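You operate a simulated robot arm through the tools that you are given. There is no shell and no other tool. Be economical: measure what you need, move in short steps, check, and stop when the job is done.

The job below is to be done with a simulated two-armed robot. You get a single attempt, and the scene is never put back.

Task
Lay the clipboard on the sofa's far end and shine the little lamp on it.
Fine: it lies on the chest; lamp tilted down, swung that way and switched on.
Where things are to end (x, y in the base frame): clipboard within 60 mm of [480, 10].

The check looks at the end state, three seconds after you hand in, the way a careful person would. Anything else that was tipped, shoved, dropped, spilled or broken makes it a failure.

Robot
Two 7-joint arms with fingered hands on one trunk, on a base that drives. Base frame: it is fixed to the floor where the robot stands at the start and does not move with it; the origin is under the middle of the robot, x ahead of it, y to its left, z up; the surface under the hand at the start is at about z = 450. Units: mm, degrees, N and s.
The left shoulder is at the start at [70, 169, 1368], the right one opposite. Places, roughly: far end of the sofa seat [500, 0, 400]; lamp button [700, -300, 1400]; little lamp [700, -300, 1300]; something [700, -300, 1400]. Payload 3.4 kg a hand.
The tool frame of a hand sits at the grasp point between the pads (the TCP): z along the fingers, y along the line on which they close. The tips reach 23 mm beyond it. The gripper opens to 116 mm. The gripper's body begins 65 mm behind the TCP. The gripper is a hand of 4 fingers: y runs from the thumb to the fingers, the wrist lies at [0, 0, -211] in the tool frame, and closing takes about 1.5 s.
Orientation is that of the tool frame in the base frame, as a unit quaternion [x, y, z, w]. With the fingers straight down and closing along the base's y, the tool's x points along the base's -x, its y along +y and its z along -z.

Tools
- The arms move only by the tool apply_moves. It takes "left_targets", "right_targets" or both (then of equal length, played together; a hand with none holds still); each is a list of rows, each a list of 7 numbers: the turn, a rotation vector about the base's x, y, z in units of 90 degrees (1.0 is 90 degrees), then the shift along the base's x, y, z in units of 300 mm (1.0 is 300 mm), then the finger opening in mm, from 0 to 116. In form: [[wx, wy, wz, x, y, z, claw], ...]. A call has 1 to 20 rows; each row is the pose to reach, as a shift and turn from the pose commanded when the call began. A call with a number of a shift or a turn outside -1 to 1 is refused whole. A row lasts 0.2 s, in which the tool goes at most 50 mm and 8.6 degrees; a call with a longer step from one row to the next is refused whole, and so is a gripper value outside its range. A pose out of reach is approached as far as the arm can. The call stops where the force on the tool passes 90 N (or 10 N more than at its start, if that is more) or the arm is blocked; 0.2 s more then pass. Each finger travels about 153 mm/s and halts on what it meets, pressing with about 22 N; the grip force reading is that of the motor and also rises with nothing between the fingers. The clock runs only during rows and for 0.2 s after the last one: add rows that repeat a pose to give the fingers time. The reply holds the time, the measured pose of the TCP, the force on the tool along the base axes, the opening and the grip force, in the units named above and with some noise, with the torque about the TCP (base axes, N m) and any sound that the robot's microphone picked up.
- Cameras (640 x 400 px; columns grow to the right, rows downward): "scene" is now at [141.6, -8.4, 1610.9]; the picture's right is [-0.08, -1.00, -0.00], its down [-0.44, 0.04, -0.90] and it looks along [0.90, -0.08, -0.44] (base axes); focal length 214 px, centre (320, 200). "left" rides on the left gripper at [-69, 1, -90] in its tool frame; the picture's right is [-0.01, -1.00, 0.00], its down [0.79, -0.01, -0.61] and it looks along [0.61, -0.01, 0.79] (tool axes); focal length 251 px, centre (320, 200). "right" rides on the right gripper at [69, 1, -90] in its tool frame; the picture's right is [-0.01, 1.00, 0.00], its down [-0.79, -0.01, -0.61] and it looks along [-0.61, -0.01, 0.79] (tool axes); focal length 251 px, centre (320, 200). There is no depth. A picture from a camera that has moved, and an enlarged one, comes with that camera's place and axes in the base frame and with its lens.
- snapshot(camera): a new picture of that camera. No time passes.
- lift_body(by): slides the trunk up (or, below 0, down) by that many mm; the arms and the scene camera ride with it, the base frame stays. It gives what a move gives, with no picture.
- drive_base(legs): drives the robot by 1 to 6 legs, each [ahead, left, turn to the left] in mm, mm and degrees, along the robot's own axes; the way and the turn of a leg run together, so that a leg with both is an arc; at most 1500 mm and 180 degrees a leg. The arms and the cameras ride along, it lands a little off, and it stops where it bumps. It gives what a move gives.
- set_grasp(shape, hand): the hand has 4 fingers and takes this shape, open, in about a second: jaw (thumb against the fingers, like two jaws); tri (thumb and two fingers); tip (a fingertip pinch); poke (one finger out to press); point (the index stretched); flat (the hand flat); cup (the hand cupped); fist (a fist). The gripper value then closes the fingers along that shape, each until it touches; the sizes above hold for jaw. It gives what a move gives, with no picture.
- pan_tilt(pan, tilt): turns the head with the scene camera to pan (to the left, within 86 degrees either way) and tilt (down, from -29 to 69), counted from straight ahead of the robot. It gives what a move gives.
- close_up(camera, box): a new picture of the part [left, top, right, bottom] of that camera's present view, enlarged. No time passes.
- job_done(): hands the job in; it is judged then, once.

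Go step by step. Nothing tells you exact positions but the pictures and the camera data: compare them with the known pose of the tool, close in by small moves and look again before you grip or let go. The budget is 120 turns and 108 pictures, counting those below and the enlarged ones. Unless the task says otherwise, let go and move clear before handing in, and close with one line.

The tools are called after "Call:" as a command line: name --argument value ..., lists and objects as JSON in quotes. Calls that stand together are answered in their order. apply_moves: Moves the arms, as the interface text tells. Its arguments: {"type":"object","properties":{"left_targets":{"type":"array","items":{"type":"array","items":{"type":"number"}}},"right_targets":{"type":"array","items":{"type":"array","items":{"type":"number"}}}},"required":[]} The other tools are called the same way: lift_body (by) slides the trunk up or down; set_grasp (shape, hand) gives the hand a shape; drive_base (legs) drives the base; pan_tilt (pan, tilt) turns the head that bears the scene camera; snapshot (camera) takes a picture; close_up (camera, box) takes an enlarged picture of a part of a camera's view; job_done () hands the job in.

At the start:

```text
clock: 0.0
left_eef_pos: [283.6, 17.6, 1529.9]
left_tool_rot: [0.0, 1.0, 0.0, -0.001]
left_ft_force: [0.4, 0.0, 0.8]
left_ft_torque: [0.01, 0.01, 0.03]
left_width: 115.7
left_finger_force: 0.1
left_shape: jaw
right_eef_pos: [314.0, -328.5, 999.4]
right_tool_rot: [0.001, 1.0, 0.0, 0.0]
right_ft_force: [0.3, -0.7, 0.0]
right_ft_torque: [0.03, 0.01, -0.01]
right_width: 116.0
right_finger_force: 0.1
right_shape: jaw
trunk travel left (down, up): [-875.0, 65.0]
robot x, y, heading: [2.8, -1.0, -0.1]
head pan, tilt: [-4.8, 26.0]
```

scene: 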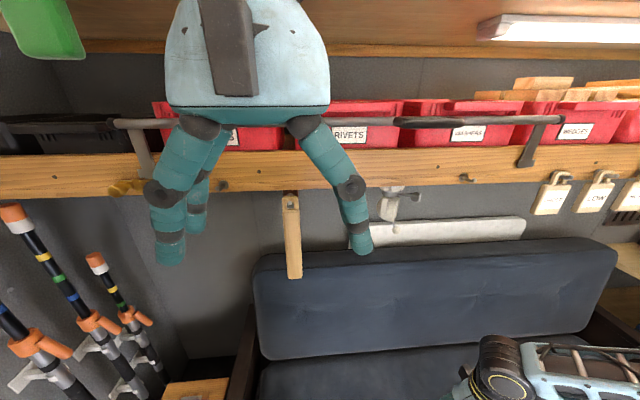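
right: 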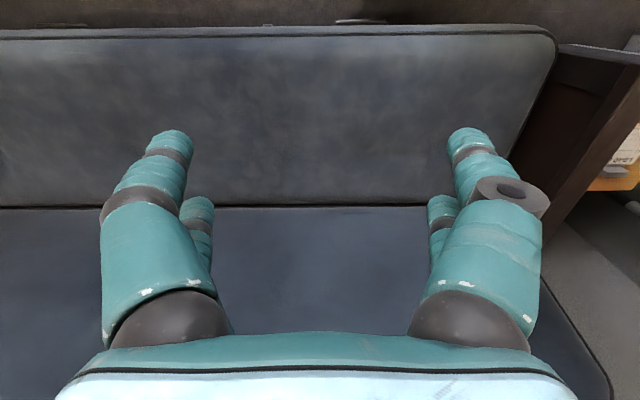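
left: 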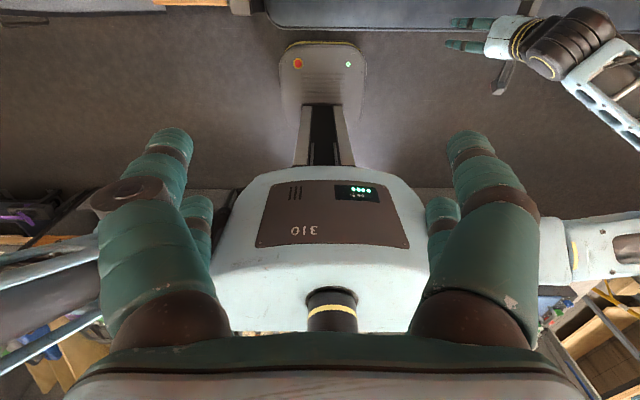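

The left hand hides the middle of the view; a sofa, a rail with bins and something clamped to the rail are visible. I look around with the head to find the clipboard and the lamp.

Call:
pan_tilt --pan -40 --tilt 25

Call:
snapshot --camera "scene"

Call:
pan_tilt --pan -20 --tilt 60

Call:
snapshot --camera "scene"

Call:
pan_tilt --pan 50 --tilt 35

Call:
snapshot --camera "scene"

```text
clock: 1.0
left_eef_pos: [283.5, 17.7, 1529.4]
left_tool_rot: [-0.001, 1.0, -0.001, 0.0]
left_ft_force: [0.0, 0.3, 0.3]
left_ft_torque: [-0.04, 0.01, -0.01]
left_width: 115.9
left_finger_force: 0.0
left_shape: jaw
right_eef_pos: [313.2, -327.4, 999.9]
right_tool_rot: [0.001, 1.0, 0.0, -0.001]
right_ft_force: [-0.1, 1.1, 0.2]
right_ft_torque: [-0.01, -0.02, 0.02]
right_width: 115.9
right_finger_force: 0.0
right_shape: jaw
trunk travel left (down, up): [-875.0, 65.0]
robot x, y, heading: [0.3, -0.4, 0.2]
head pan, tilt: [-40.0, 25.0]
```

```text
104 pictures are left
camera scene: at [120.7, -59.7, 1612.5], right [-0.64, -0.77, 0.0], down [-0.32, 0.27, -0.91], along [0.69, -0.58, -0.42], focal length 214 px, centre (320, 200)
```

scene: 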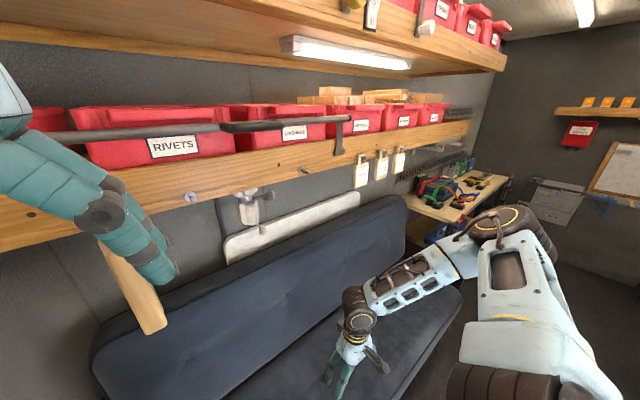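

```text
clock: 2.0
left_eef_pos: [284.7, 17.5, 1528.7]
left_tool_rot: [0.0, 1.0, 0.001, 0.0]
left_ft_force: [0.3, 0.2, -0.3]
left_ft_torque: [-0.02, 0.01, -0.01]
left_width: 116.2
left_finger_force: 0.1
left_shape: jaw
right_eef_pos: [313.4, -327.0, 999.7]
right_tool_rot: [0.0, 1.0, 0.0, 0.0]
right_ft_force: [-0.1, 0.6, 0.1]
right_ft_torque: [0.0, 0.04, -0.01]
right_width: 115.6
right_finger_force: 0.1
right_shape: jaw
trunk travel left (down, up): [-875.0, 65.0]
robot x, y, heading: [0.5, -1.5, 0.1]
head pan, tilt: [-20.0, 60.0]
```

```text
103 pictures are left
camera scene: at [112.7, -23.5, 1562.5], right [-0.34, -0.94, 0.0], down [-0.81, 0.3, -0.5], along [0.47, -0.17, -0.87], focal length 214 px, centre (320, 200)
```

scene: 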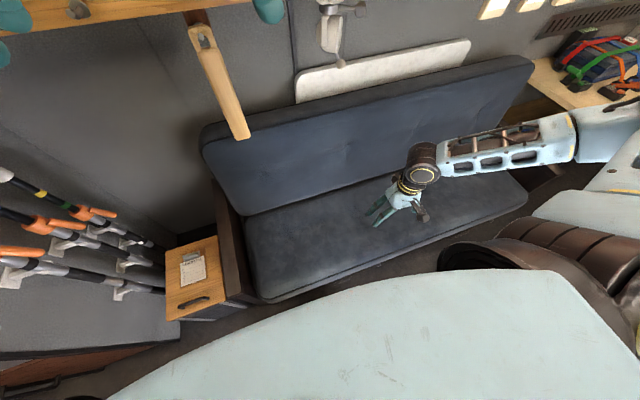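

```text
clock: 3.4
left_eef_pos: [285.0, 16.9, 1530.1]
left_tool_rot: [0.0, 1.0, 0.0, 0.0]
left_ft_force: [-1.0, -0.3, -0.2]
left_ft_torque: [-0.01, 0.0, 0.01]
left_width: 115.9
left_finger_force: 0.0
left_shape: jaw
right_eef_pos: [313.6, -327.6, 999.9]
right_tool_rot: [0.0, 1.0, 0.001, 0.0]
right_ft_force: [-0.2, -0.6, -0.1]
right_ft_torque: [0.0, 0.03, 0.0]
right_width: 116.1
right_finger_force: 0.0
right_shape: jaw
trunk travel left (down, up): [-875.0, 65.0]
robot x, y, heading: [2.5, 4.4, 0.0]
head pan, tilt: [50.0, 35.0]
```

```text
102 pictures are left
camera scene: at [106.8, 66.8, 1596.7], right [0.77, -0.64, 0.0], down [-0.37, -0.44, -0.82], along [0.53, 0.63, -0.57], focal length 214 px, centre (320, 200)
```

scene: 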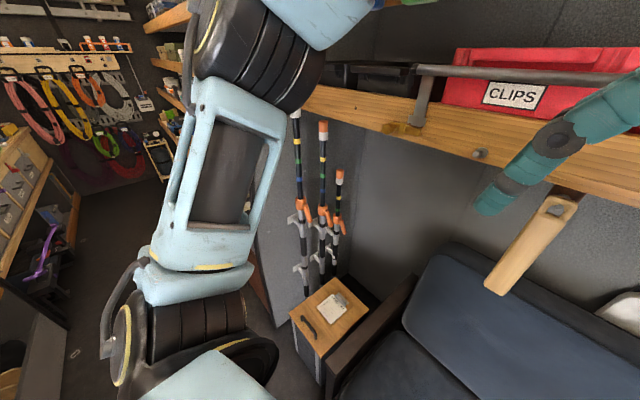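

The clipboard lies on the little chest to the left of the sofa; the grey thing clamped to the shelf edge at about [700,-300,1300] must be the lamp. Let me look closer at both.

Call:
close_up --camera "scene" --box '[270, 260, 400, 360]'

Call:
pan_tilt --pan -30 --tilt 25

Call:
close_up --camera "scene" --box '[220, 140, 380, 240]'

Call:
pan_tilt --pan 10 --tilt 60

Call:
snapshot --camera "scene"

```text
4.00 times, centred on (335, 310) of scene
camera zoom: at [106.8, 66.8, 1596.7], right [0.77, -0.64, 0.0], down [-0.37, -0.44, -0.82], along [0.53, 0.63, -0.57], focal length 858 px, centre (260, -240)
```

zoom: 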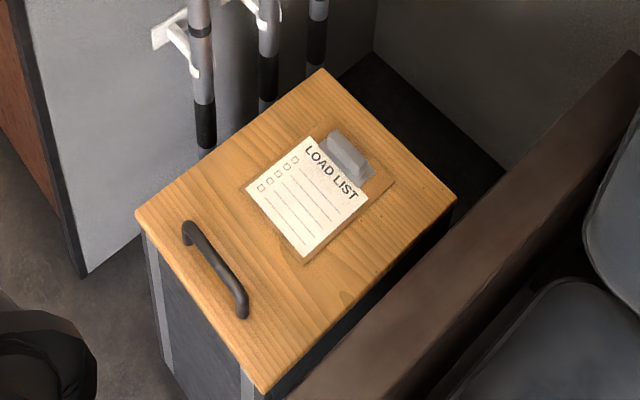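

```text
clock: 5.0
left_eef_pos: [283.3, 17.5, 1529.5]
left_tool_rot: [0.0, 1.0, 0.0, 0.0]
left_ft_force: [0.4, -0.2, -0.2]
left_ft_torque: [-0.02, 0.0, 0.0]
left_width: 115.8
left_finger_force: 0.1
left_shape: jaw
right_eef_pos: [314.0, -327.7, 1000.2]
right_tool_rot: [0.001, 1.0, 0.0, 0.001]
right_ft_force: [0.8, -0.4, -0.4]
right_ft_torque: [-0.02, -0.03, -0.01]
right_width: 115.9
right_finger_force: 0.1
right_shape: jaw
trunk travel left (down, up): [-875.0, 65.0]
robot x, y, heading: [2.6, 4.8, 0.0]
head pan, tilt: [-30.0, 25.0]
```

```text
4.00 times, centred on (300, 190) of scene
camera zoom: at [129.9, -46.6, 1612.5], right [-0.5, -0.87, 0.0], down [-0.37, 0.21, -0.91], along [0.79, -0.45, -0.42], focal length 858 px, centre (400, 240)
```

zoom: 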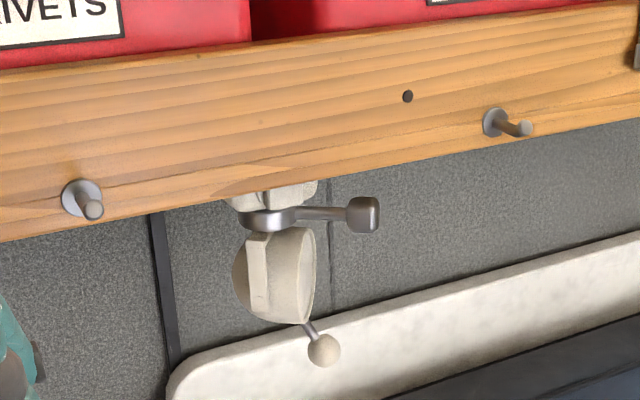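

```text
clock: 6.0
left_eef_pos: [284.0, 16.6, 1529.6]
left_tool_rot: [0.0, 1.0, 0.0, 0.0]
left_ft_force: [0.1, -0.2, -0.1]
left_ft_torque: [0.0, -0.01, -0.01]
left_width: 115.9
left_finger_force: 0.1
left_shape: jaw
right_eef_pos: [313.0, -327.9, 1000.1]
right_tool_rot: [0.001, 1.0, 0.0, 0.001]
right_ft_force: [0.1, 0.0, 0.1]
right_ft_torque: [-0.02, 0.0, -0.02]
right_width: 115.5
right_finger_force: 0.1
right_shape: jaw
trunk travel left (down, up): [-875.0, 65.0]
robot x, y, heading: [-0.5, 2.9, -0.1]
head pan, tilt: [10.0, 60.0]
```

```text
99 pictures are left
camera scene: at [115.7, 10.8, 1562.5], right [0.17, -0.98, 0.0], down [-0.85, -0.15, -0.5], along [0.49, 0.09, -0.87], focal length 214 px, centre (320, 200)
```

scene: 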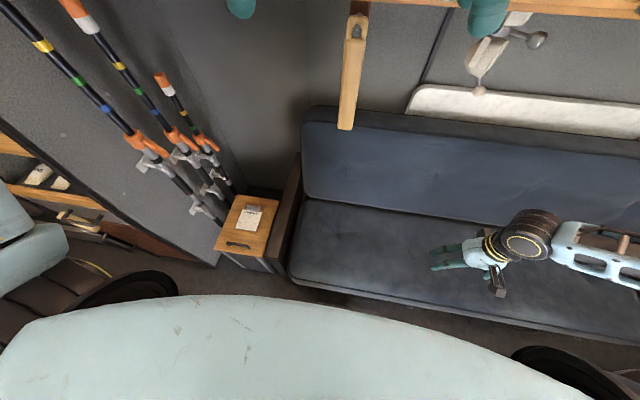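

Clipboard lies on the chest near [565, 495]; lamp hangs under the shelf edge with a swing lever and a tilt stick. I raise the right hand, then lower the trunk so that the left arm can reach out to the chest.

Call:
apply_moves --right_targets '[[0, 0, 0, -0.1, 0, 0.16, 116], [0, 0, 0, -0.2, 0, 0.32, 116], [0, 0, 0, -0.2, 0, 0.48, 116], [0, 0, 0, -0.2, 0, 0.64, 116], [0, 0, 0, -0.2, 0, 0.8, 116]]'

Call:
lift_body --by -500

Call:
pan_tilt --pan 40 --tilt 35

Call:
snapshot --camera "scene"

```text
refused: row 1 steps farther than a row can; nothing moved
```

```text
refused: -500 is not a number from -400 to 400
```

```text
clock: 7.0
left_eef_pos: [282.8, 17.4, 1529.0]
left_tool_rot: [0.0, 1.0, 0.0, 0.0]
left_ft_force: [0.7, 0.1, 0.9]
left_ft_torque: [-0.01, 0.01, -0.01]
left_width: 115.7
left_finger_force: 0.0
left_shape: jaw
right_eef_pos: [313.7, -328.6, 999.9]
right_tool_rot: [0.001, 1.0, 0.0, -0.001]
right_ft_force: [-0.6, -0.9, -1.0]
right_ft_torque: [0.04, -0.03, 0.01]
right_width: 116.0
right_finger_force: 0.1
right_shape: jaw
trunk travel left (down, up): [-875.0, 65.0]
robot x, y, heading: [3.0, 0.9, 0.1]
head pan, tilt: [40.0, 35.0]
```

```text
98 pictures are left
camera scene: at [117.6, 55.9, 1596.7], right [0.64, -0.77, 0.0], down [-0.44, -0.37, -0.82], along [0.63, 0.53, -0.57], focal length 214 px, centre (320, 200)
```

scene: 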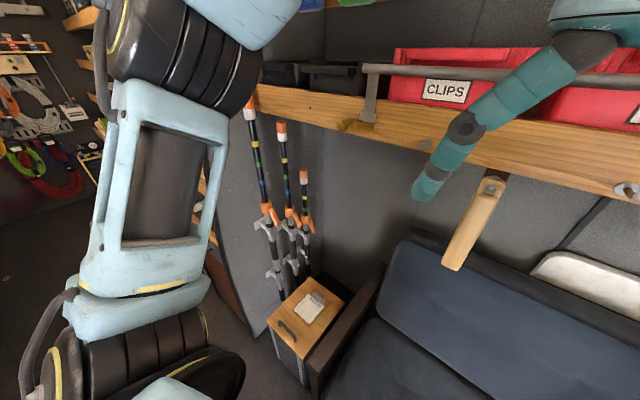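

Two calls were refused for step size; I repeat them in smaller steps.

Call:
apply_moves --right_targets '[[0, 0, 0, 0, 0, 0.16, 116], [0, 0, 0, 0, 0, 0.32, 116], [0, 0, 0, 0, 0, 0.48, 116], [0, 0, 0, 0, 0, 0.64, 116], [0, 0, 0, 0, 0, 0.8, 116]]'

Call:
lift_body --by -400

Call:
lift_body --by -100

Call:
pan_tilt --pan 40 --tilt 35

Call:
snapshot --camera "scene"

Call:
snapshot --camera "left"

```text
clock: 8.2
left_eef_pos: [282.3, 16.3, 1530.4]
left_tool_rot: [-0.001, 1.0, 0.0, 0.0]
left_ft_force: [-0.7, 0.2, -0.3]
left_ft_torque: [0.03, -0.01, 0.0]
left_width: 116.0
left_finger_force: 0.1
left_shape: jaw
right_eef_pos: [311.7, -325.9, 1238.9]
right_tool_rot: [0.0, 1.0, -0.001, 0.0]
right_ft_force: [-0.1, -0.1, 0.3]
right_ft_torque: [0.03, -0.03, 0.01]
right_width: 116.0
right_finger_force: 0.1
right_shape: jaw
trunk travel left (down, up): [-875.0, 65.0]
robot x, y, heading: [1.3, 1.0, -0.2]
head pan, tilt: [40.0, 35.0]
```

```text
clock: 12.0
left_eef_pos: [283.9, 16.7, 1129.6]
left_tool_rot: [-0.001, 1.0, 0.0, -0.001]
left_ft_force: [-1.6, 0.4, 0.2]
left_ft_torque: [-0.01, 0.01, -0.01]
left_width: 115.9
left_finger_force: 0.1
left_shape: jaw
right_eef_pos: [312.9, -325.5, 838.8]
right_tool_rot: [0.0, 1.0, 0.0, 0.0]
right_ft_force: [-0.7, 0.2, -0.6]
right_ft_torque: [0.02, -0.01, 0.04]
right_width: 116.0
right_finger_force: 0.0
right_shape: jaw
trunk travel left (down, up): [-475.0, 465.0]
robot x, y, heading: [2.8, 0.7, 0.1]
head pan, tilt: [40.0, 35.0]
```

```text
clock: 13.3
left_eef_pos: [283.9, 18.7, 1029.3]
left_tool_rot: [0.0, 1.0, 0.0, 0.0]
left_ft_force: [-0.4, 0.0, 0.4]
left_ft_torque: [-0.03, -0.02, 0.03]
left_width: 115.9
left_finger_force: 0.0
left_shape: jaw
right_eef_pos: [313.1, -326.5, 738.0]
right_tool_rot: [0.0, 1.0, 0.001, 0.001]
right_ft_force: [0.4, 0.1, 0.0]
right_ft_torque: [-0.01, -0.03, 0.01]
right_width: 115.7
right_finger_force: 0.0
right_shape: jaw
trunk travel left (down, up): [-375.0, 565.0]
robot x, y, heading: [0.1, 0.6, -0.1]
head pan, tilt: [40.0, 35.0]
```

```text
clock: 13.9
left_eef_pos: [283.5, 17.9, 1029.0]
left_tool_rot: [-0.001, 1.0, 0.0, 0.0]
left_ft_force: [-0.1, 0.5, -0.3]
left_ft_torque: [0.03, 0.01, 0.0]
left_width: 115.7
left_finger_force: 0.1
left_shape: jaw
right_eef_pos: [312.4, -325.2, 737.9]
right_tool_rot: [0.0, 1.0, 0.0, 0.0]
right_ft_force: [0.7, 0.4, 0.2]
right_ft_torque: [0.0, 0.03, -0.01]
right_width: 116.2
right_finger_force: 0.0
right_shape: jaw
trunk travel left (down, up): [-375.0, 565.0]
robot x, y, heading: [-1.2, 0.6, -0.3]
head pan, tilt: [40.0, 35.0]
```

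```text
97 pictures are left
camera scene: at [117.5, 56.0, 1096.7], right [0.64, -0.77, 0.0], down [-0.44, -0.37, -0.82], along [0.63, 0.53, -0.57], focal length 214 px, centre (320, 200)
```

scene: 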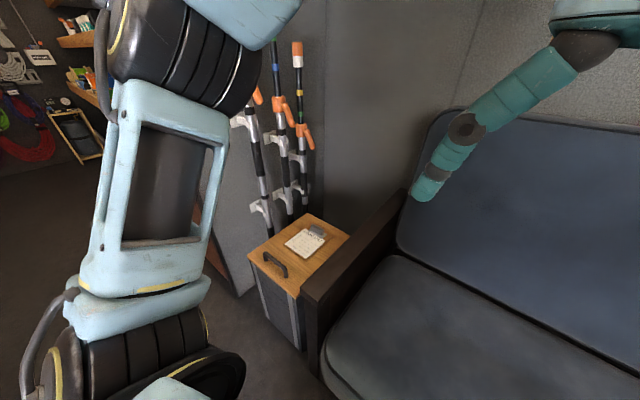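

```text
96 pictures are left
camera left: at [351.1, 17.6, 1119.6], right [0.01, -1.0, 0.0], down [-0.79, -0.01, 0.61], along [-0.61, -0.01, -0.79], focal length 251 px, centre (320, 200)
```

left: 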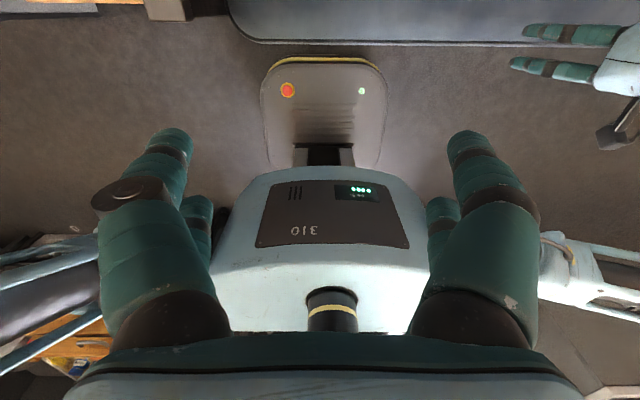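

The chest top is about z = 475 and the clipboard about [545, 487]. A close-up to refine before moving the left hand over.

Call:
close_up --camera "scene" --box '[250, 200, 362, 270]'

```text
5.71 times, centred on (306, 235) of scene
camera zoom: at [117.5, 56.0, 1096.7], right [0.64, -0.77, 0.0], down [-0.44, -0.37, -0.82], along [0.63, 0.53, -0.57], focal length 1226 px, centre (400, 0)
```

zoom: 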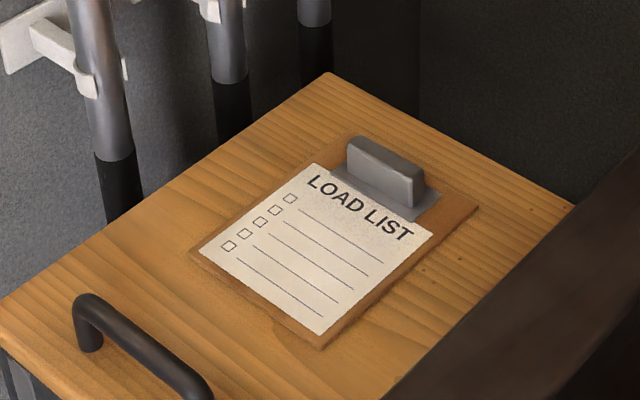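

Clipboard measures about 125 x 160 mm, center ≈ [556, 483], with the clip block ≈ [607, 479], ~57 mm wide in y and ~20 mm thick in x. I'll grip the clip block along x, so I turn the left hand by -90° while moving over the chest.

Call:
apply_moves --left_targets '[[0, 0, -0.09, 0.053, 0.077, -0.05, 116], [0, 0, -0.18, 0.106, 0.154, -0.1, 116], [0, 0, -0.27, 0.159, 0.231, -0.15, 116], [0, 0, -0.36, 0.212, 0.308, -0.2, 116], [0, 0, -0.45, 0.265, 0.385, -0.25, 116], [0, 0, -0.54, 0.318, 0.462, -0.3, 116], [0, 0, -0.63, 0.371, 0.539, -0.35, 116], [0, 0, -0.72, 0.424, 0.616, -0.4, 116], [0, 0, -0.81, 0.477, 0.693, -0.45, 116], [0, 0, -0.9, 0.53, 0.77, -0.5, 116], [0, 0, -1.0, 0.583, 0.847, -0.55, 116]]'

Call:
snapshot --camera "scene"

```text
refused: row 11 steps farther than a row can; nothing moved
```

```text
94 pictures are left
camera scene: at [117.5, 56.0, 1096.7], right [0.64, -0.77, 0.0], down [-0.44, -0.37, -0.82], along [0.63, 0.53, -0.57], focal length 214 px, centre (320, 200)
```

scene: 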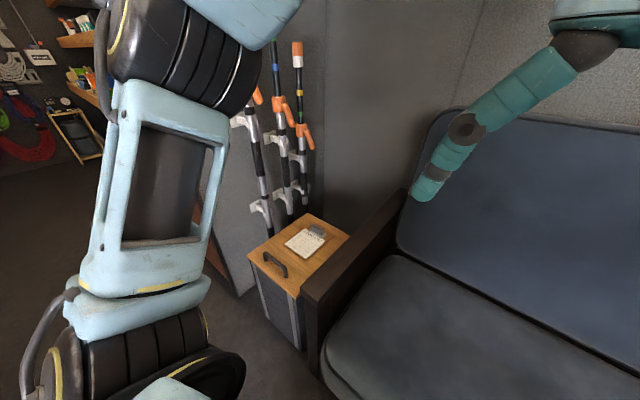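

The last row turned 9°; I make the turn even (11 × 0.0909) and resend.

Call:
apply_moves --left_targets '[[0, 0, -0.091, 0.053, 0.077, -0.05, 116], [0, 0, -0.182, 0.106, 0.154, -0.1, 116], [0, 0, -0.273, 0.159, 0.231, -0.15, 116], [0, 0, -0.364, 0.212, 0.308, -0.2, 116], [0, 0, -0.455, 0.265, 0.385, -0.25, 116], [0, 0, -0.546, 0.318, 0.462, -0.3, 116], [0, 0, -0.637, 0.371, 0.539, -0.35, 116], [0, 0, -0.728, 0.424, 0.616, -0.4, 116], [0, 0, -0.819, 0.477, 0.693, -0.45, 116], [0, 0, -0.91, 0.53, 0.77, -0.5, 116], [0, 0, -1.0, 0.583, 0.847, -0.55, 116]]'

Call:
snapshot --camera "scene"

Call:
snapshot --camera "left"

```text
clock: 16.3
left_eef_pos: [459.0, 273.8, 863.7]
left_tool_rot: [0.708, 0.707, -0.001, -0.001]
left_ft_force: [0.1, -0.8, 0.6]
left_ft_torque: [0.01, -0.01, -0.03]
left_width: 115.7
left_finger_force: 0.2
left_shape: jaw
right_eef_pos: [312.6, -325.3, 738.4]
right_tool_rot: [0.001, 1.0, 0.0, -0.001]
right_ft_force: [-0.3, 0.3, -0.2]
right_ft_torque: [0.05, 0.0, -0.01]
right_width: 115.9
right_finger_force: 0.0
right_shape: jaw
trunk travel left (down, up): [-375.0, 565.0]
robot x, y, heading: [-1.1, 2.8, -0.2]
head pan, tilt: [40.0, 35.0]
```

```text
93 pictures are left
camera scene: at [117.9, 56.6, 1096.7], right [0.64, -0.77, 0.0], down [-0.44, -0.37, -0.82], along [0.63, 0.53, -0.57], focal length 214 px, centre (320, 200)
```

scene: 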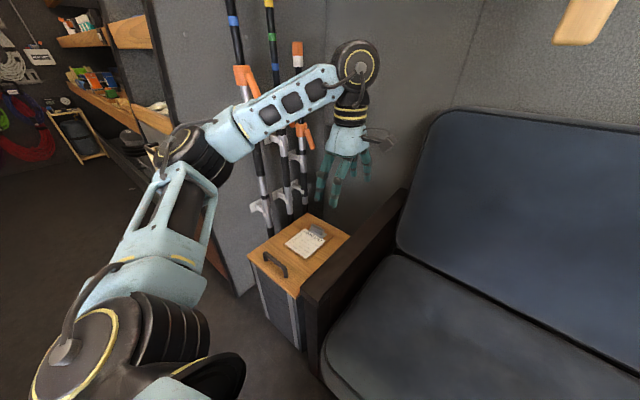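

```text
92 pictures are left
camera left: at [458.5, 204.4, 954.8], right [-1.0, -0.01, 0.0], down [-0.01, 0.8, 0.61], along [-0.01, 0.61, -0.8], focal length 251 px, centre (320, 200)
```

left: 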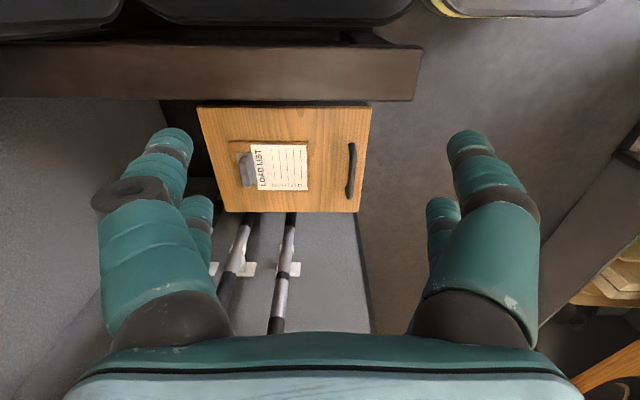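

The clipboard is in view below the hand, and the poles stand at y ≈ 640, clear of the planned hand path. I move over the clip to about z = 640.

Call:
apply_moves --left_targets '[[0, 0, 0, 0.062, 0.085, -0.07, 116], [0, 0, 0, 0.123, 0.171, -0.15, 116], [0, 0, 0, 0.185, 0.256, -0.23, 116], [0, 0, 0, 0.247, 0.342, -0.31, 116], [0, 0, 0, 0.308, 0.427, -0.4, 116], [0, 0, 0, 0.37, 0.513, -0.5, 116], [0, 0, 0, 0.432, 0.598, -0.62, 116], [0, 0, 0, 0.493, 0.684, -0.74, 116]]'

Call:
snapshot --camera "scene"

Call:
snapshot --camera "left"

```text
clock: 18.1
left_eef_pos: [563.6, 421.5, 722.4]
left_tool_rot: [0.706, 0.708, 0.0, 0.0]
left_ft_force: [-0.5, 0.0, 1.0]
left_ft_torque: [0.01, 0.04, 0.0]
left_width: 115.7
left_finger_force: 0.1
left_shape: jaw
left hand out of reach, approached as far as the arm can: row 6, 7, 8
right_eef_pos: [312.6, -326.8, 737.9]
right_tool_rot: [0.001, 1.0, 0.0, 0.0]
right_ft_force: [-0.1, 0.1, -0.1]
right_ft_torque: [0.0, -0.01, -0.04]
right_width: 116.1
right_finger_force: 0.1
right_shape: jaw
trunk travel left (down, up): [-375.0, 565.0]
robot x, y, heading: [2.9, -0.5, -0.1]
head pan, tilt: [40.0, 35.0]
```

```text
91 pictures are left
camera scene: at [117.4, 56.1, 1096.7], right [0.64, -0.77, 0.0], down [-0.44, -0.37, -0.82], along [0.63, 0.53, -0.57], focal length 214 px, centre (320, 200)
```

scene: 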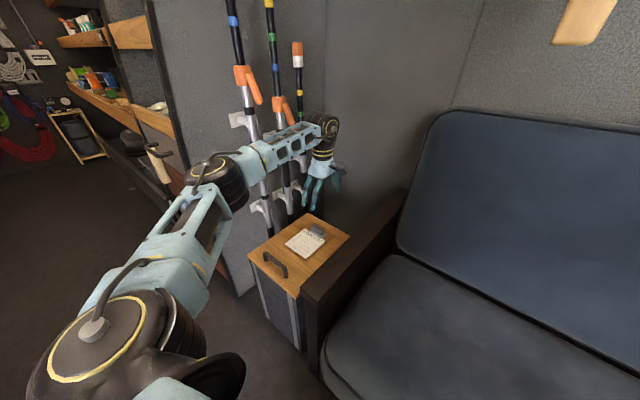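

```text
90 pictures are left
camera left: at [563.4, 352.2, 812.0], right [-1.0, -0.01, 0.0], down [-0.01, 0.79, 0.61], along [-0.01, 0.61, -0.79], focal length 251 px, centre (320, 200)
```

left: 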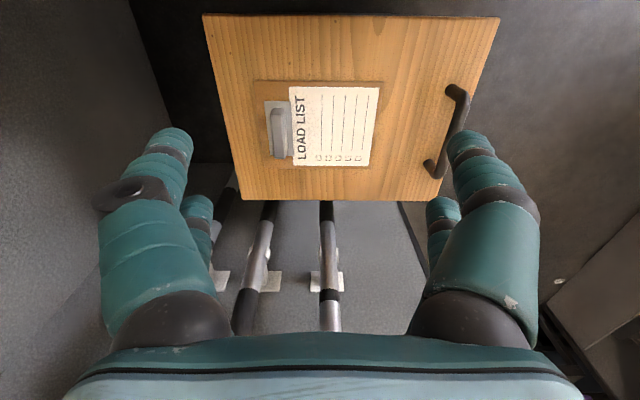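

The arm cannot reach quite that far, so I pull the hand back and drive the base 200 mm left and slightly ahead, then lower the trunk.

Call:
apply_moves --left_targets '[[0, 0, 0, -0.05, -0.13, 0.03, 116], [0, 0, 0, -0.1, -0.26, 0.06, 116], [0, 0, 0, -0.15, -0.39, 0.09, 116], [0, 0, 0, -0.2, -0.52, 0.12, 116], [0, 0, 0, -0.25, -0.65, 0.15, 116], [0, 0, 0, -0.3, -0.78, 0.18, 116]]'

```text
clock: 19.5
left_eef_pos: [474.7, 185.2, 778.5]
left_tool_rot: [0.706, 0.708, 0.0, 0.0]
left_ft_force: [0.2, 0.0, -0.1]
left_ft_torque: [0.01, 0.01, 0.0]
left_width: 115.9
left_finger_force: 0.0
left_shape: jaw
right_eef_pos: [312.1, -324.9, 738.2]
right_tool_rot: [-0.001, 1.0, -0.001, 0.0]
right_ft_force: [0.0, 0.1, -0.2]
right_ft_torque: [0.0, 0.0, 0.01]
right_width: 116.0
right_finger_force: 0.1
right_shape: jaw
trunk travel left (down, up): [-375.0, 565.0]
robot x, y, heading: [0.5, 1.4, -0.0]
head pan, tilt: [40.0, 35.0]
```

Hand is back at [475, 185]. Now the base goes 200 mm left.

Call:
drive_base --legs '[[20, 200, 0]]'

Call:
lift_body --by -100

Call:
snapshot --camera "scene"

Call:
snapshot --camera "left"

```text
clock: 21.1
left_eef_pos: [494.8, 387.5, 777.3]
left_tool_rot: [0.709, 0.706, -0.001, 0.0]
left_ft_force: [-0.4, -0.3, 0.2]
left_ft_torque: [-0.01, 0.0, 0.04]
left_width: 116.0
left_finger_force: 0.0
left_shape: jaw
right_eef_pos: [332.6, -123.5, 738.7]
right_tool_rot: [0.002, 1.0, -0.001, 0.0]
right_ft_force: [1.1, -0.4, 0.1]
right_ft_torque: [-0.03, 0.0, -0.05]
right_width: 115.9
right_finger_force: 0.2
right_shape: jaw
trunk travel left (down, up): [-375.0, 565.0]
robot x, y, heading: [19.3, 199.9, -0.2]
head pan, tilt: [40.0, 35.0]
```

```text
clock: 22.5
left_eef_pos: [495.9, 386.5, 678.6]
left_tool_rot: [0.708, 0.706, 0.0, 0.0]
left_ft_force: [-0.3, -0.1, -0.2]
left_ft_torque: [-0.02, 0.0, 0.01]
left_width: 115.8
left_finger_force: 0.0
left_shape: jaw
right_eef_pos: [331.2, -125.1, 638.1]
right_tool_rot: [0.002, 1.0, 0.0, 0.0]
right_ft_force: [-0.5, -1.2, 0.3]
right_ft_torque: [0.02, -0.01, -0.01]
right_width: 115.9
right_finger_force: 0.1
right_shape: jaw
trunk travel left (down, up): [-275.0, 665.0]
robot x, y, heading: [19.3, 201.5, -0.2]
head pan, tilt: [40.0, 35.0]
```

```text
89 pictures are left
camera scene: at [138.2, 258.0, 996.8], right [0.64, -0.77, 0.0], down [-0.44, -0.37, -0.82], along [0.63, 0.52, -0.57], focal length 214 px, centre (320, 200)
```

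scene: 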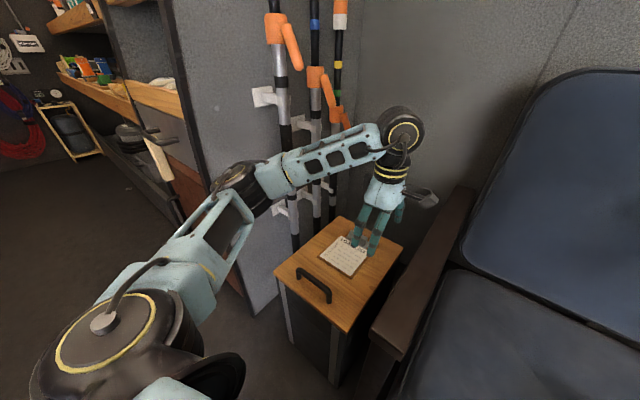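

```text
88 pictures are left
camera left: at [494.7, 317.1, 767.8], right [-1.0, 0.0, 0.0], down [0.0, 0.8, 0.61], along [0.0, 0.61, -0.8], focal length 251 px, centre (320, 200)
```

left: 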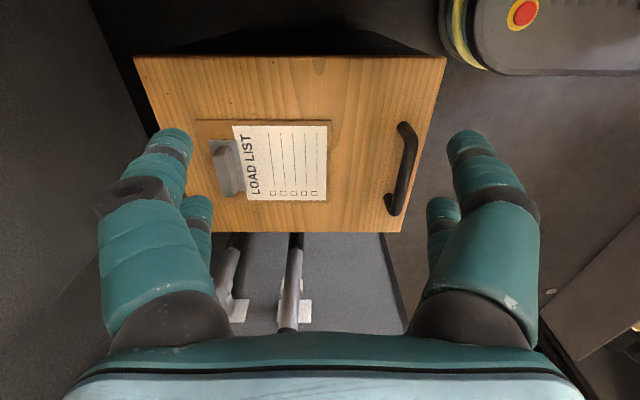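

Clip block center computed again at ≈ [607, 473]. I go above it.

Call:
apply_moves --left_targets '[[0, 0, 0, 0.093, 0.073, -0.05, 116], [0, 0, 0, 0.187, 0.147, -0.1, 116], [0, 0, 0, 0.28, 0.22, -0.16, 116], [0, 0, 0, 0.37, 0.288, -0.23, 116]]'

Call:
snapshot --camera "scene"

Call:
snapshot --camera "left"

```text
clock: 23.5
left_eef_pos: [607.7, 472.7, 606.8]
left_tool_rot: [0.709, 0.705, 0.001, 0.0]
left_ft_force: [0.4, -1.3, 0.8]
left_ft_torque: [-0.04, 0.01, 0.03]
left_width: 115.8
left_finger_force: 0.1
left_shape: jaw
right_eef_pos: [331.9, -125.6, 639.3]
right_tool_rot: [0.003, 1.0, 0.0, 0.0]
right_ft_force: [-1.0, -0.6, 0.3]
right_ft_torque: [0.0, -0.02, 0.02]
right_width: 116.0
right_finger_force: 0.1
right_shape: jaw
trunk travel left (down, up): [-275.0, 665.0]
robot x, y, heading: [19.2, 203.0, -0.3]
head pan, tilt: [40.0, 35.0]
```

```text
87 pictures are left
camera scene: at [138.7, 258.1, 996.7], right [0.64, -0.77, 0.0], down [-0.44, -0.37, -0.82], along [0.63, 0.52, -0.57], focal length 214 px, centre (320, 200)
```

scene: 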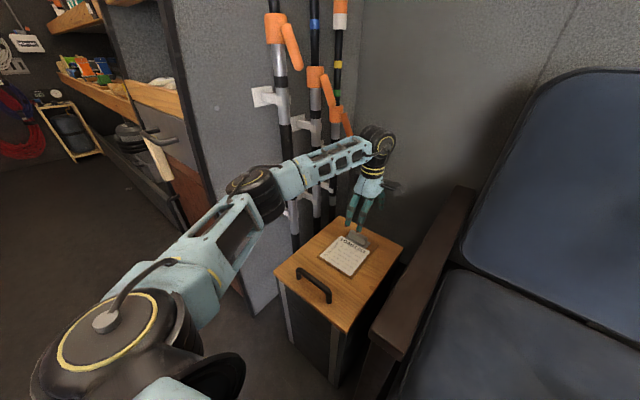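

```text
86 pictures are left
camera left: at [607.0, 404.0, 697.7], right [-1.0, 0.0, 0.0], down [0.0, 0.79, 0.61], along [0.0, 0.61, -0.79], focal length 251 px, centre (320, 200)
```

left: 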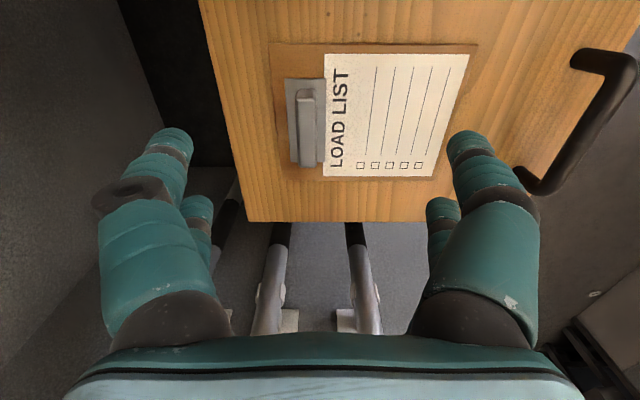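

I adjust 8 mm ahead and 7 mm left, narrow the opening and descend to z ≈ 545.

Call:
apply_moves --left_targets '[[0, 0, 0, 0.027, 0.023, -0.07, 80], [0, 0, 0, 0.027, 0.023, -0.14, 80], [0, 0, 0, 0.027, 0.023, -0.21, 80]]'

Call:
close_up --camera "scene" --box '[310, 180, 430, 255]'

Call:
snapshot --camera "left"

```text
clock: 24.3
left_eef_pos: [616.1, 480.4, 544.5]
left_tool_rot: [0.709, 0.706, -0.001, 0.0]
left_ft_force: [-0.4, 0.4, 0.0]
left_ft_torque: [0.0, -0.01, 0.0]
left_width: 80.4
left_finger_force: 0.0
left_shape: jaw
right_eef_pos: [331.7, -124.9, 638.4]
right_tool_rot: [0.003, 1.0, 0.0, 0.0]
right_ft_force: [0.1, -0.4, -1.1]
right_ft_torque: [0.0, -0.02, -0.01]
right_width: 115.4
right_finger_force: 0.1
right_shape: jaw
trunk travel left (down, up): [-275.0, 665.0]
robot x, y, heading: [19.4, 204.4, -0.6]
head pan, tilt: [40.0, 35.0]
```

```text
5.33 times, centred on (370, 218) of scene
camera zoom: at [138.5, 258.1, 996.7], right [0.64, -0.77, 0.0], down [-0.44, -0.37, -0.82], along [0.63, 0.52, -0.57], focal length 1144 px, centre (53, 107)
```

zoom: 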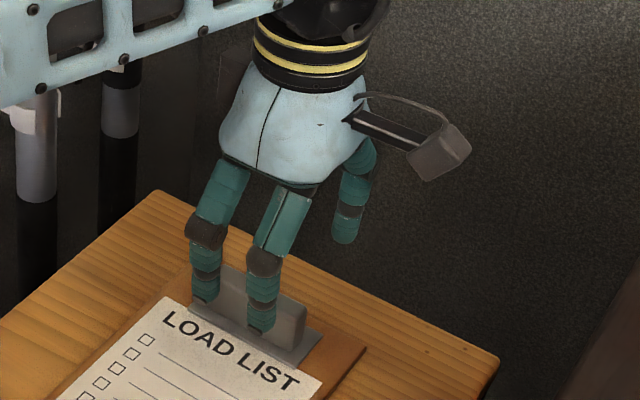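

```text
84 pictures are left
camera left: at [614.5, 411.5, 635.2], right [-1.0, 0.0, 0.0], down [0.0, 0.79, 0.61], along [0.0, 0.61, -0.79], focal length 251 px, centre (320, 200)
```

left: 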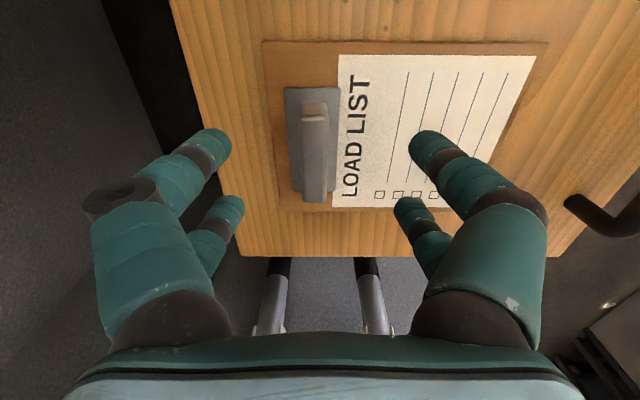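

The clip block is centered between the fingers; I descend another 28 mm and check.

Call:
apply_moves --left_targets '[[0, 0, 0, 0.008, 0, -0.05, 80], [0, 0, 0, 0.008, 0, -0.093, 80]]'

Call:
close_up --camera "scene" --box '[310, 180, 430, 255]'

Call:
snapshot --camera "left"

```text
clock: 24.9
left_eef_pos: [616.3, 479.0, 517.5]
left_tool_rot: [0.709, 0.705, 0.0, 0.0]
left_ft_force: [-1.1, -0.4, 0.3]
left_ft_torque: [0.02, -0.04, -0.03]
left_width: 80.3
left_finger_force: 0.0
left_shape: jaw
right_eef_pos: [332.2, -124.7, 637.2]
right_tool_rot: [0.002, 1.0, 0.0, 0.0]
right_ft_force: [-0.3, 0.6, -0.1]
right_ft_torque: [0.01, -0.01, -0.01]
right_width: 116.2
right_finger_force: 0.0
right_shape: jaw
trunk travel left (down, up): [-275.0, 665.0]
robot x, y, heading: [18.6, 203.8, -0.7]
head pan, tilt: [40.0, 35.0]
```

```text
5.33 times, centred on (370, 218) of scene
camera zoom: at [138.4, 258.1, 996.7], right [0.64, -0.77, 0.0], down [-0.44, -0.37, -0.82], along [0.63, 0.52, -0.57], focal length 1144 px, centre (53, 107)
```

zoom: 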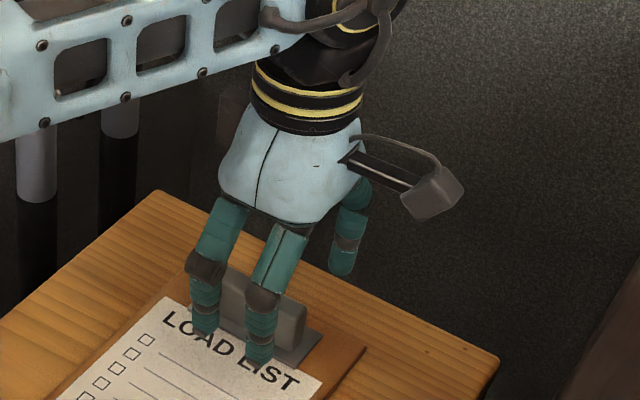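

```text
82 pictures are left
camera left: at [616.5, 410.5, 607.6], right [-1.0, 0.0, 0.0], down [0.0, 0.79, 0.61], along [0.0, 0.61, -0.79], focal length 251 px, centre (320, 200)
```

left: 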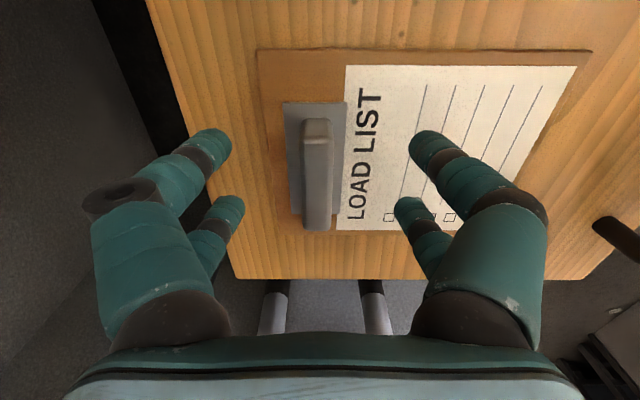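

Board top seems to be near z = 470, tips now at 494. I go down 12 mm more and close on the clip.

Call:
apply_moves --left_targets '[[0, 0, 0, 0, 0, -0.02, 80], [0, 0, 0, 0, 0, -0.04, 80], [0, 0, 0, 0, 0, -0.04, 50], [0, 0, 0, 0, 0, -0.04, 30], [0, 0, 0, 0, 0, -0.04, 10], [0, 0, 0, 0, 0, -0.04, 0], [0, 0, 0, 0, 0, -0.04, 0], [0, 0, 0, 0, 0, -0.04, 0]]'

Call:
close_up --camera "scene" --box '[310, 180, 430, 255]'

Call:
snapshot --camera "left"

```text
clock: 26.7
left_eef_pos: [616.9, 478.5, 506.2]
left_tool_rot: [0.708, 0.706, 0.0, 0.0]
left_ft_force: [-0.5, -0.3, -0.1]
left_ft_torque: [0.04, 0.05, -0.02]
left_width: 8.4
left_finger_force: 21.7
left_shape: jaw
right_eef_pos: [333.3, -124.3, 638.4]
right_tool_rot: [0.003, 1.0, 0.0, 0.0]
right_ft_force: [-0.4, -0.1, 0.1]
right_ft_torque: [-0.04, 0.02, -0.01]
right_width: 115.8
right_finger_force: 0.1
right_shape: jaw
trunk travel left (down, up): [-275.0, 665.0]
robot x, y, heading: [20.8, 203.7, -0.5]
head pan, tilt: [40.0, 35.0]
```

```text
5.33 times, centred on (370, 218) of scene
camera zoom: at [138.4, 258.1, 996.7], right [0.64, -0.77, 0.0], down [-0.44, -0.37, -0.82], along [0.63, 0.52, -0.57], focal length 1144 px, centre (53, 107)
```

zoom: 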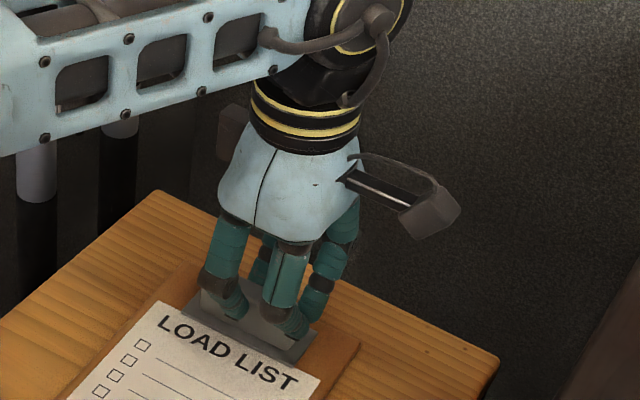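

```text
80 pictures are left
camera left: at [616.3, 409.4, 595.6], right [-1.0, 0.0, 0.0], down [0.0, 0.8, 0.61], along [0.0, 0.61, -0.8], focal length 251 px, centre (320, 200)
```

left: 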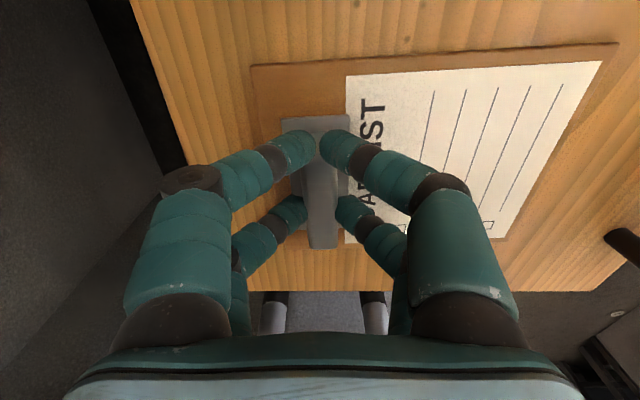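

Gripped at 8 mm width with force on the fingers. I lift 60 mm and look whether the clipboard comes along.

Call:
apply_moves --left_targets '[[0, 0, 0, 0, 0, 0.04, 0], [0, 0, 0, 0, 0, 0.1, 0], [0, 0, 0, 0, 0, 0.2, 0]]'

Call:
snapshot --camera "scene"

Call:
snapshot --camera "left"

```text
clock: 27.5
left_eef_pos: [615.7, 478.6, 564.9]
left_tool_rot: [0.709, 0.706, -0.001, -0.001]
left_ft_force: [0.2, 0.0, -0.5]
left_ft_torque: [-0.01, -0.05, 0.01]
left_width: 8.4
left_finger_force: 21.8
left_shape: jaw
right_eef_pos: [330.8, -124.9, 638.0]
right_tool_rot: [0.003, 1.0, 0.0, -0.001]
right_ft_force: [-0.4, 0.7, 1.2]
right_ft_torque: [0.0, 0.03, 0.02]
right_width: 115.8
right_finger_force: 0.1
right_shape: jaw
trunk travel left (down, up): [-275.0, 665.0]
robot x, y, heading: [21.7, 201.8, -0.1]
head pan, tilt: [40.0, 35.0]
```

```text
79 pictures are left
camera scene: at [138.3, 257.9, 996.7], right [0.64, -0.77, 0.0], down [-0.44, -0.37, -0.82], along [0.63, 0.52, -0.57], focal length 214 px, centre (320, 200)
```

scene: 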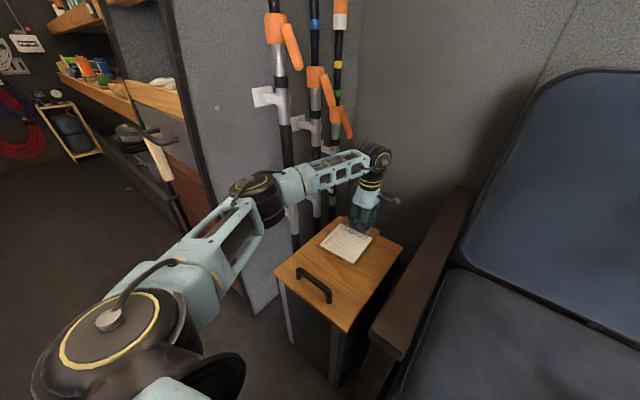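

```text
78 pictures are left
camera left: at [615.2, 409.4, 656.1], right [-1.0, -0.01, 0.0], down [0.0, 0.79, 0.61], along [0.0, 0.61, -0.79], focal length 251 px, centre (320, 200)
```

left: 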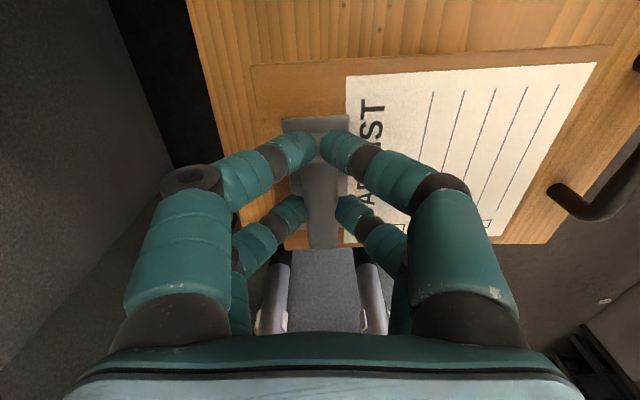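

The clipboard is held level. I raise it, pull back and drive the base right, over the armrest, to the sofa.

Call:
apply_moves --left_targets '[[0, 0, 0, 0, 0, 0.14, 0], [0, 0, 0, 0, -0.02, 0.28, 0], [0, 0, 0, -0.08, -0.08, 0.38, 0], [0, 0, 0, -0.16, -0.16, 0.46, 0], [0, 0, 0, -0.24, -0.24, 0.5, 0]]'

Call:
drive_base --legs '[[0, -250, 0]]'

Call:
snapshot --camera "left"

Call:
snapshot --camera "scene"

```text
clock: 28.7
left_eef_pos: [545.8, 408.8, 715.4]
left_tool_rot: [0.708, 0.706, 0.0, 0.0]
left_ft_force: [-1.1, -0.5, -1.2]
left_ft_torque: [-0.01, -0.1, 0.03]
left_width: 8.3
left_finger_force: 22.0
left_shape: jaw
right_eef_pos: [332.2, -125.0, 637.6]
right_tool_rot: [0.002, 1.0, 0.0, 0.001]
right_ft_force: [0.2, -0.6, -0.5]
right_ft_torque: [0.0, 0.01, 0.01]
right_width: 116.0
right_finger_force: 0.1
right_shape: jaw
trunk travel left (down, up): [-275.0, 665.0]
robot x, y, heading: [18.7, 203.1, -0.2]
head pan, tilt: [40.0, 35.0]
```

```text
clock: 30.5
left_eef_pos: [545.1, 159.1, 715.7]
left_tool_rot: [0.709, 0.705, 0.0, 0.0]
left_ft_force: [-0.3, 1.3, -1.0]
left_ft_torque: [-0.04, 0.0, 0.0]
left_width: 8.2
left_finger_force: 21.9
left_shape: jaw
right_eef_pos: [329.9, -373.9, 637.8]
right_tool_rot: [0.005, 1.0, 0.0, 0.0]
right_ft_force: [0.7, -0.8, -0.2]
right_ft_torque: [0.04, 0.0, 0.0]
right_width: 115.8
right_finger_force: 0.1
right_shape: jaw
trunk travel left (down, up): [-275.0, 665.0]
robot x, y, heading: [19.1, -46.0, -0.3]
head pan, tilt: [40.0, 35.0]
```

```text
77 pictures are left
camera left: at [543.8, 89.1, 804.9], right [-1.0, 0.0, 0.0], down [0.0, 0.79, 0.61], along [0.0, 0.61, -0.79], focal length 251 px, centre (320, 200)
```

left: 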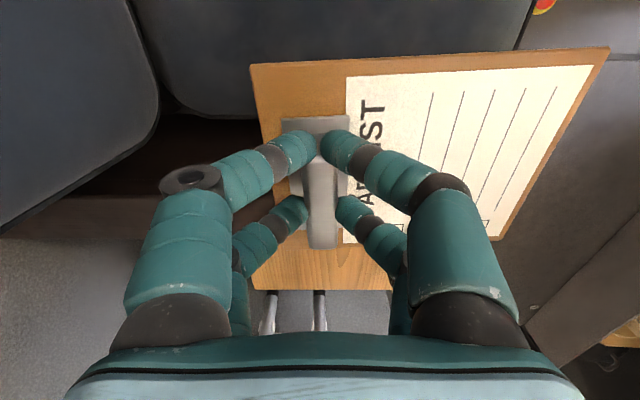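

```text
76 pictures are left
camera scene: at [137.0, 8.9, 996.7], right [0.64, -0.77, 0.0], down [-0.44, -0.36, -0.82], along [0.63, 0.52, -0.57], focal length 214 px, centre (320, 200)
```

scene: 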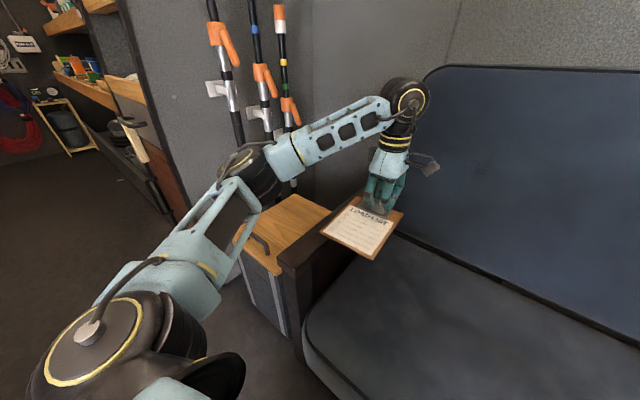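

The seat is clear here and the backrest is far behind (x ≈ 750+). I move to TCP [540, 6], which puts the clipboard center at about [480, 10], and descend to z = 560.

Call:
apply_moves --left_targets '[[0, 0, 0, 0, -0.12, 0, 0], [0, 0, 0, 0, -0.25, -0.04, 0], [0, 0, 0, -0.01, -0.38, -0.12, 0], [0, 0, 0, -0.015, -0.46, -0.25, 0], [0, 0, 0, -0.015, -0.51, -0.38, 0], [0, 0, 0, -0.015, -0.51, -0.51, 0]]'

Call:
pan_tilt --pan 10 --tilt 50

Call:
snapshot --camera "scene"

Call:
snapshot --camera "left"

```text
clock: 31.9
left_eef_pos: [541.0, 5.9, 561.5]
left_tool_rot: [0.709, 0.705, 0.0, 0.0]
left_ft_force: [0.7, -0.2, -1.3]
left_ft_torque: [0.0, -0.05, 0.0]
left_width: 8.2
left_finger_force: 22.3
left_shape: jaw
right_eef_pos: [329.8, -373.3, 639.2]
right_tool_rot: [0.004, 1.0, 0.0, 0.0]
right_ft_force: [-0.7, -0.3, -0.3]
right_ft_torque: [0.03, -0.02, 0.01]
right_width: 116.0
right_finger_force: 0.2
right_shape: jaw
trunk travel left (down, up): [-275.0, 665.0]
robot x, y, heading: [22.0, -46.3, -0.4]
head pan, tilt: [40.0, 35.0]
```

```text
clock: 32.8
left_eef_pos: [541.4, 5.9, 561.5]
left_tool_rot: [0.709, 0.705, 0.0, 0.0]
left_ft_force: [0.4, 0.0, -0.6]
left_ft_torque: [-0.02, -0.08, -0.05]
left_width: 8.2
left_finger_force: 21.9
left_shape: jaw
right_eef_pos: [329.0, -373.3, 638.2]
right_tool_rot: [0.004, 1.0, 0.0, -0.001]
right_ft_force: [-0.2, -0.1, 0.7]
right_ft_torque: [-0.03, -0.01, 0.01]
right_width: 115.7
right_finger_force: 0.1
right_shape: jaw
trunk travel left (down, up): [-275.0, 665.0]
robot x, y, heading: [15.3, -47.6, -0.4]
head pan, tilt: [10.0, 50.0]
```

```text
75 pictures are left
camera scene: at [145.1, -33.8, 975.0], right [0.17, -0.99, 0.0], down [-0.76, -0.13, -0.64], along [0.63, 0.11, -0.77], focal length 214 px, centre (320, 200)
```

scene: 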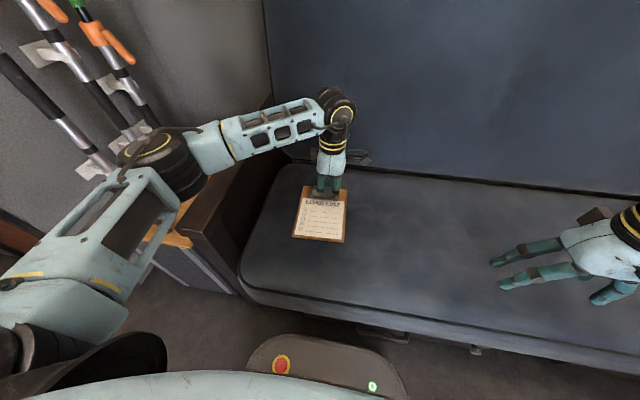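

```text
74 pictures are left
camera left: at [540.2, -63.2, 651.3], right [-1.0, 0.0, 0.0], down [0.0, 0.79, 0.61], along [0.0, 0.61, -0.79], focal length 251 px, centre (320, 200)
```

left: 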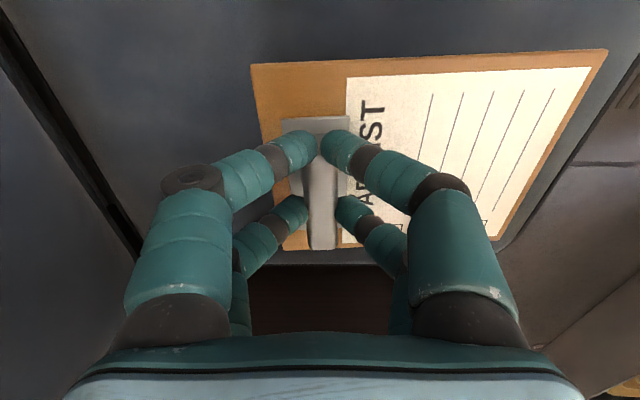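

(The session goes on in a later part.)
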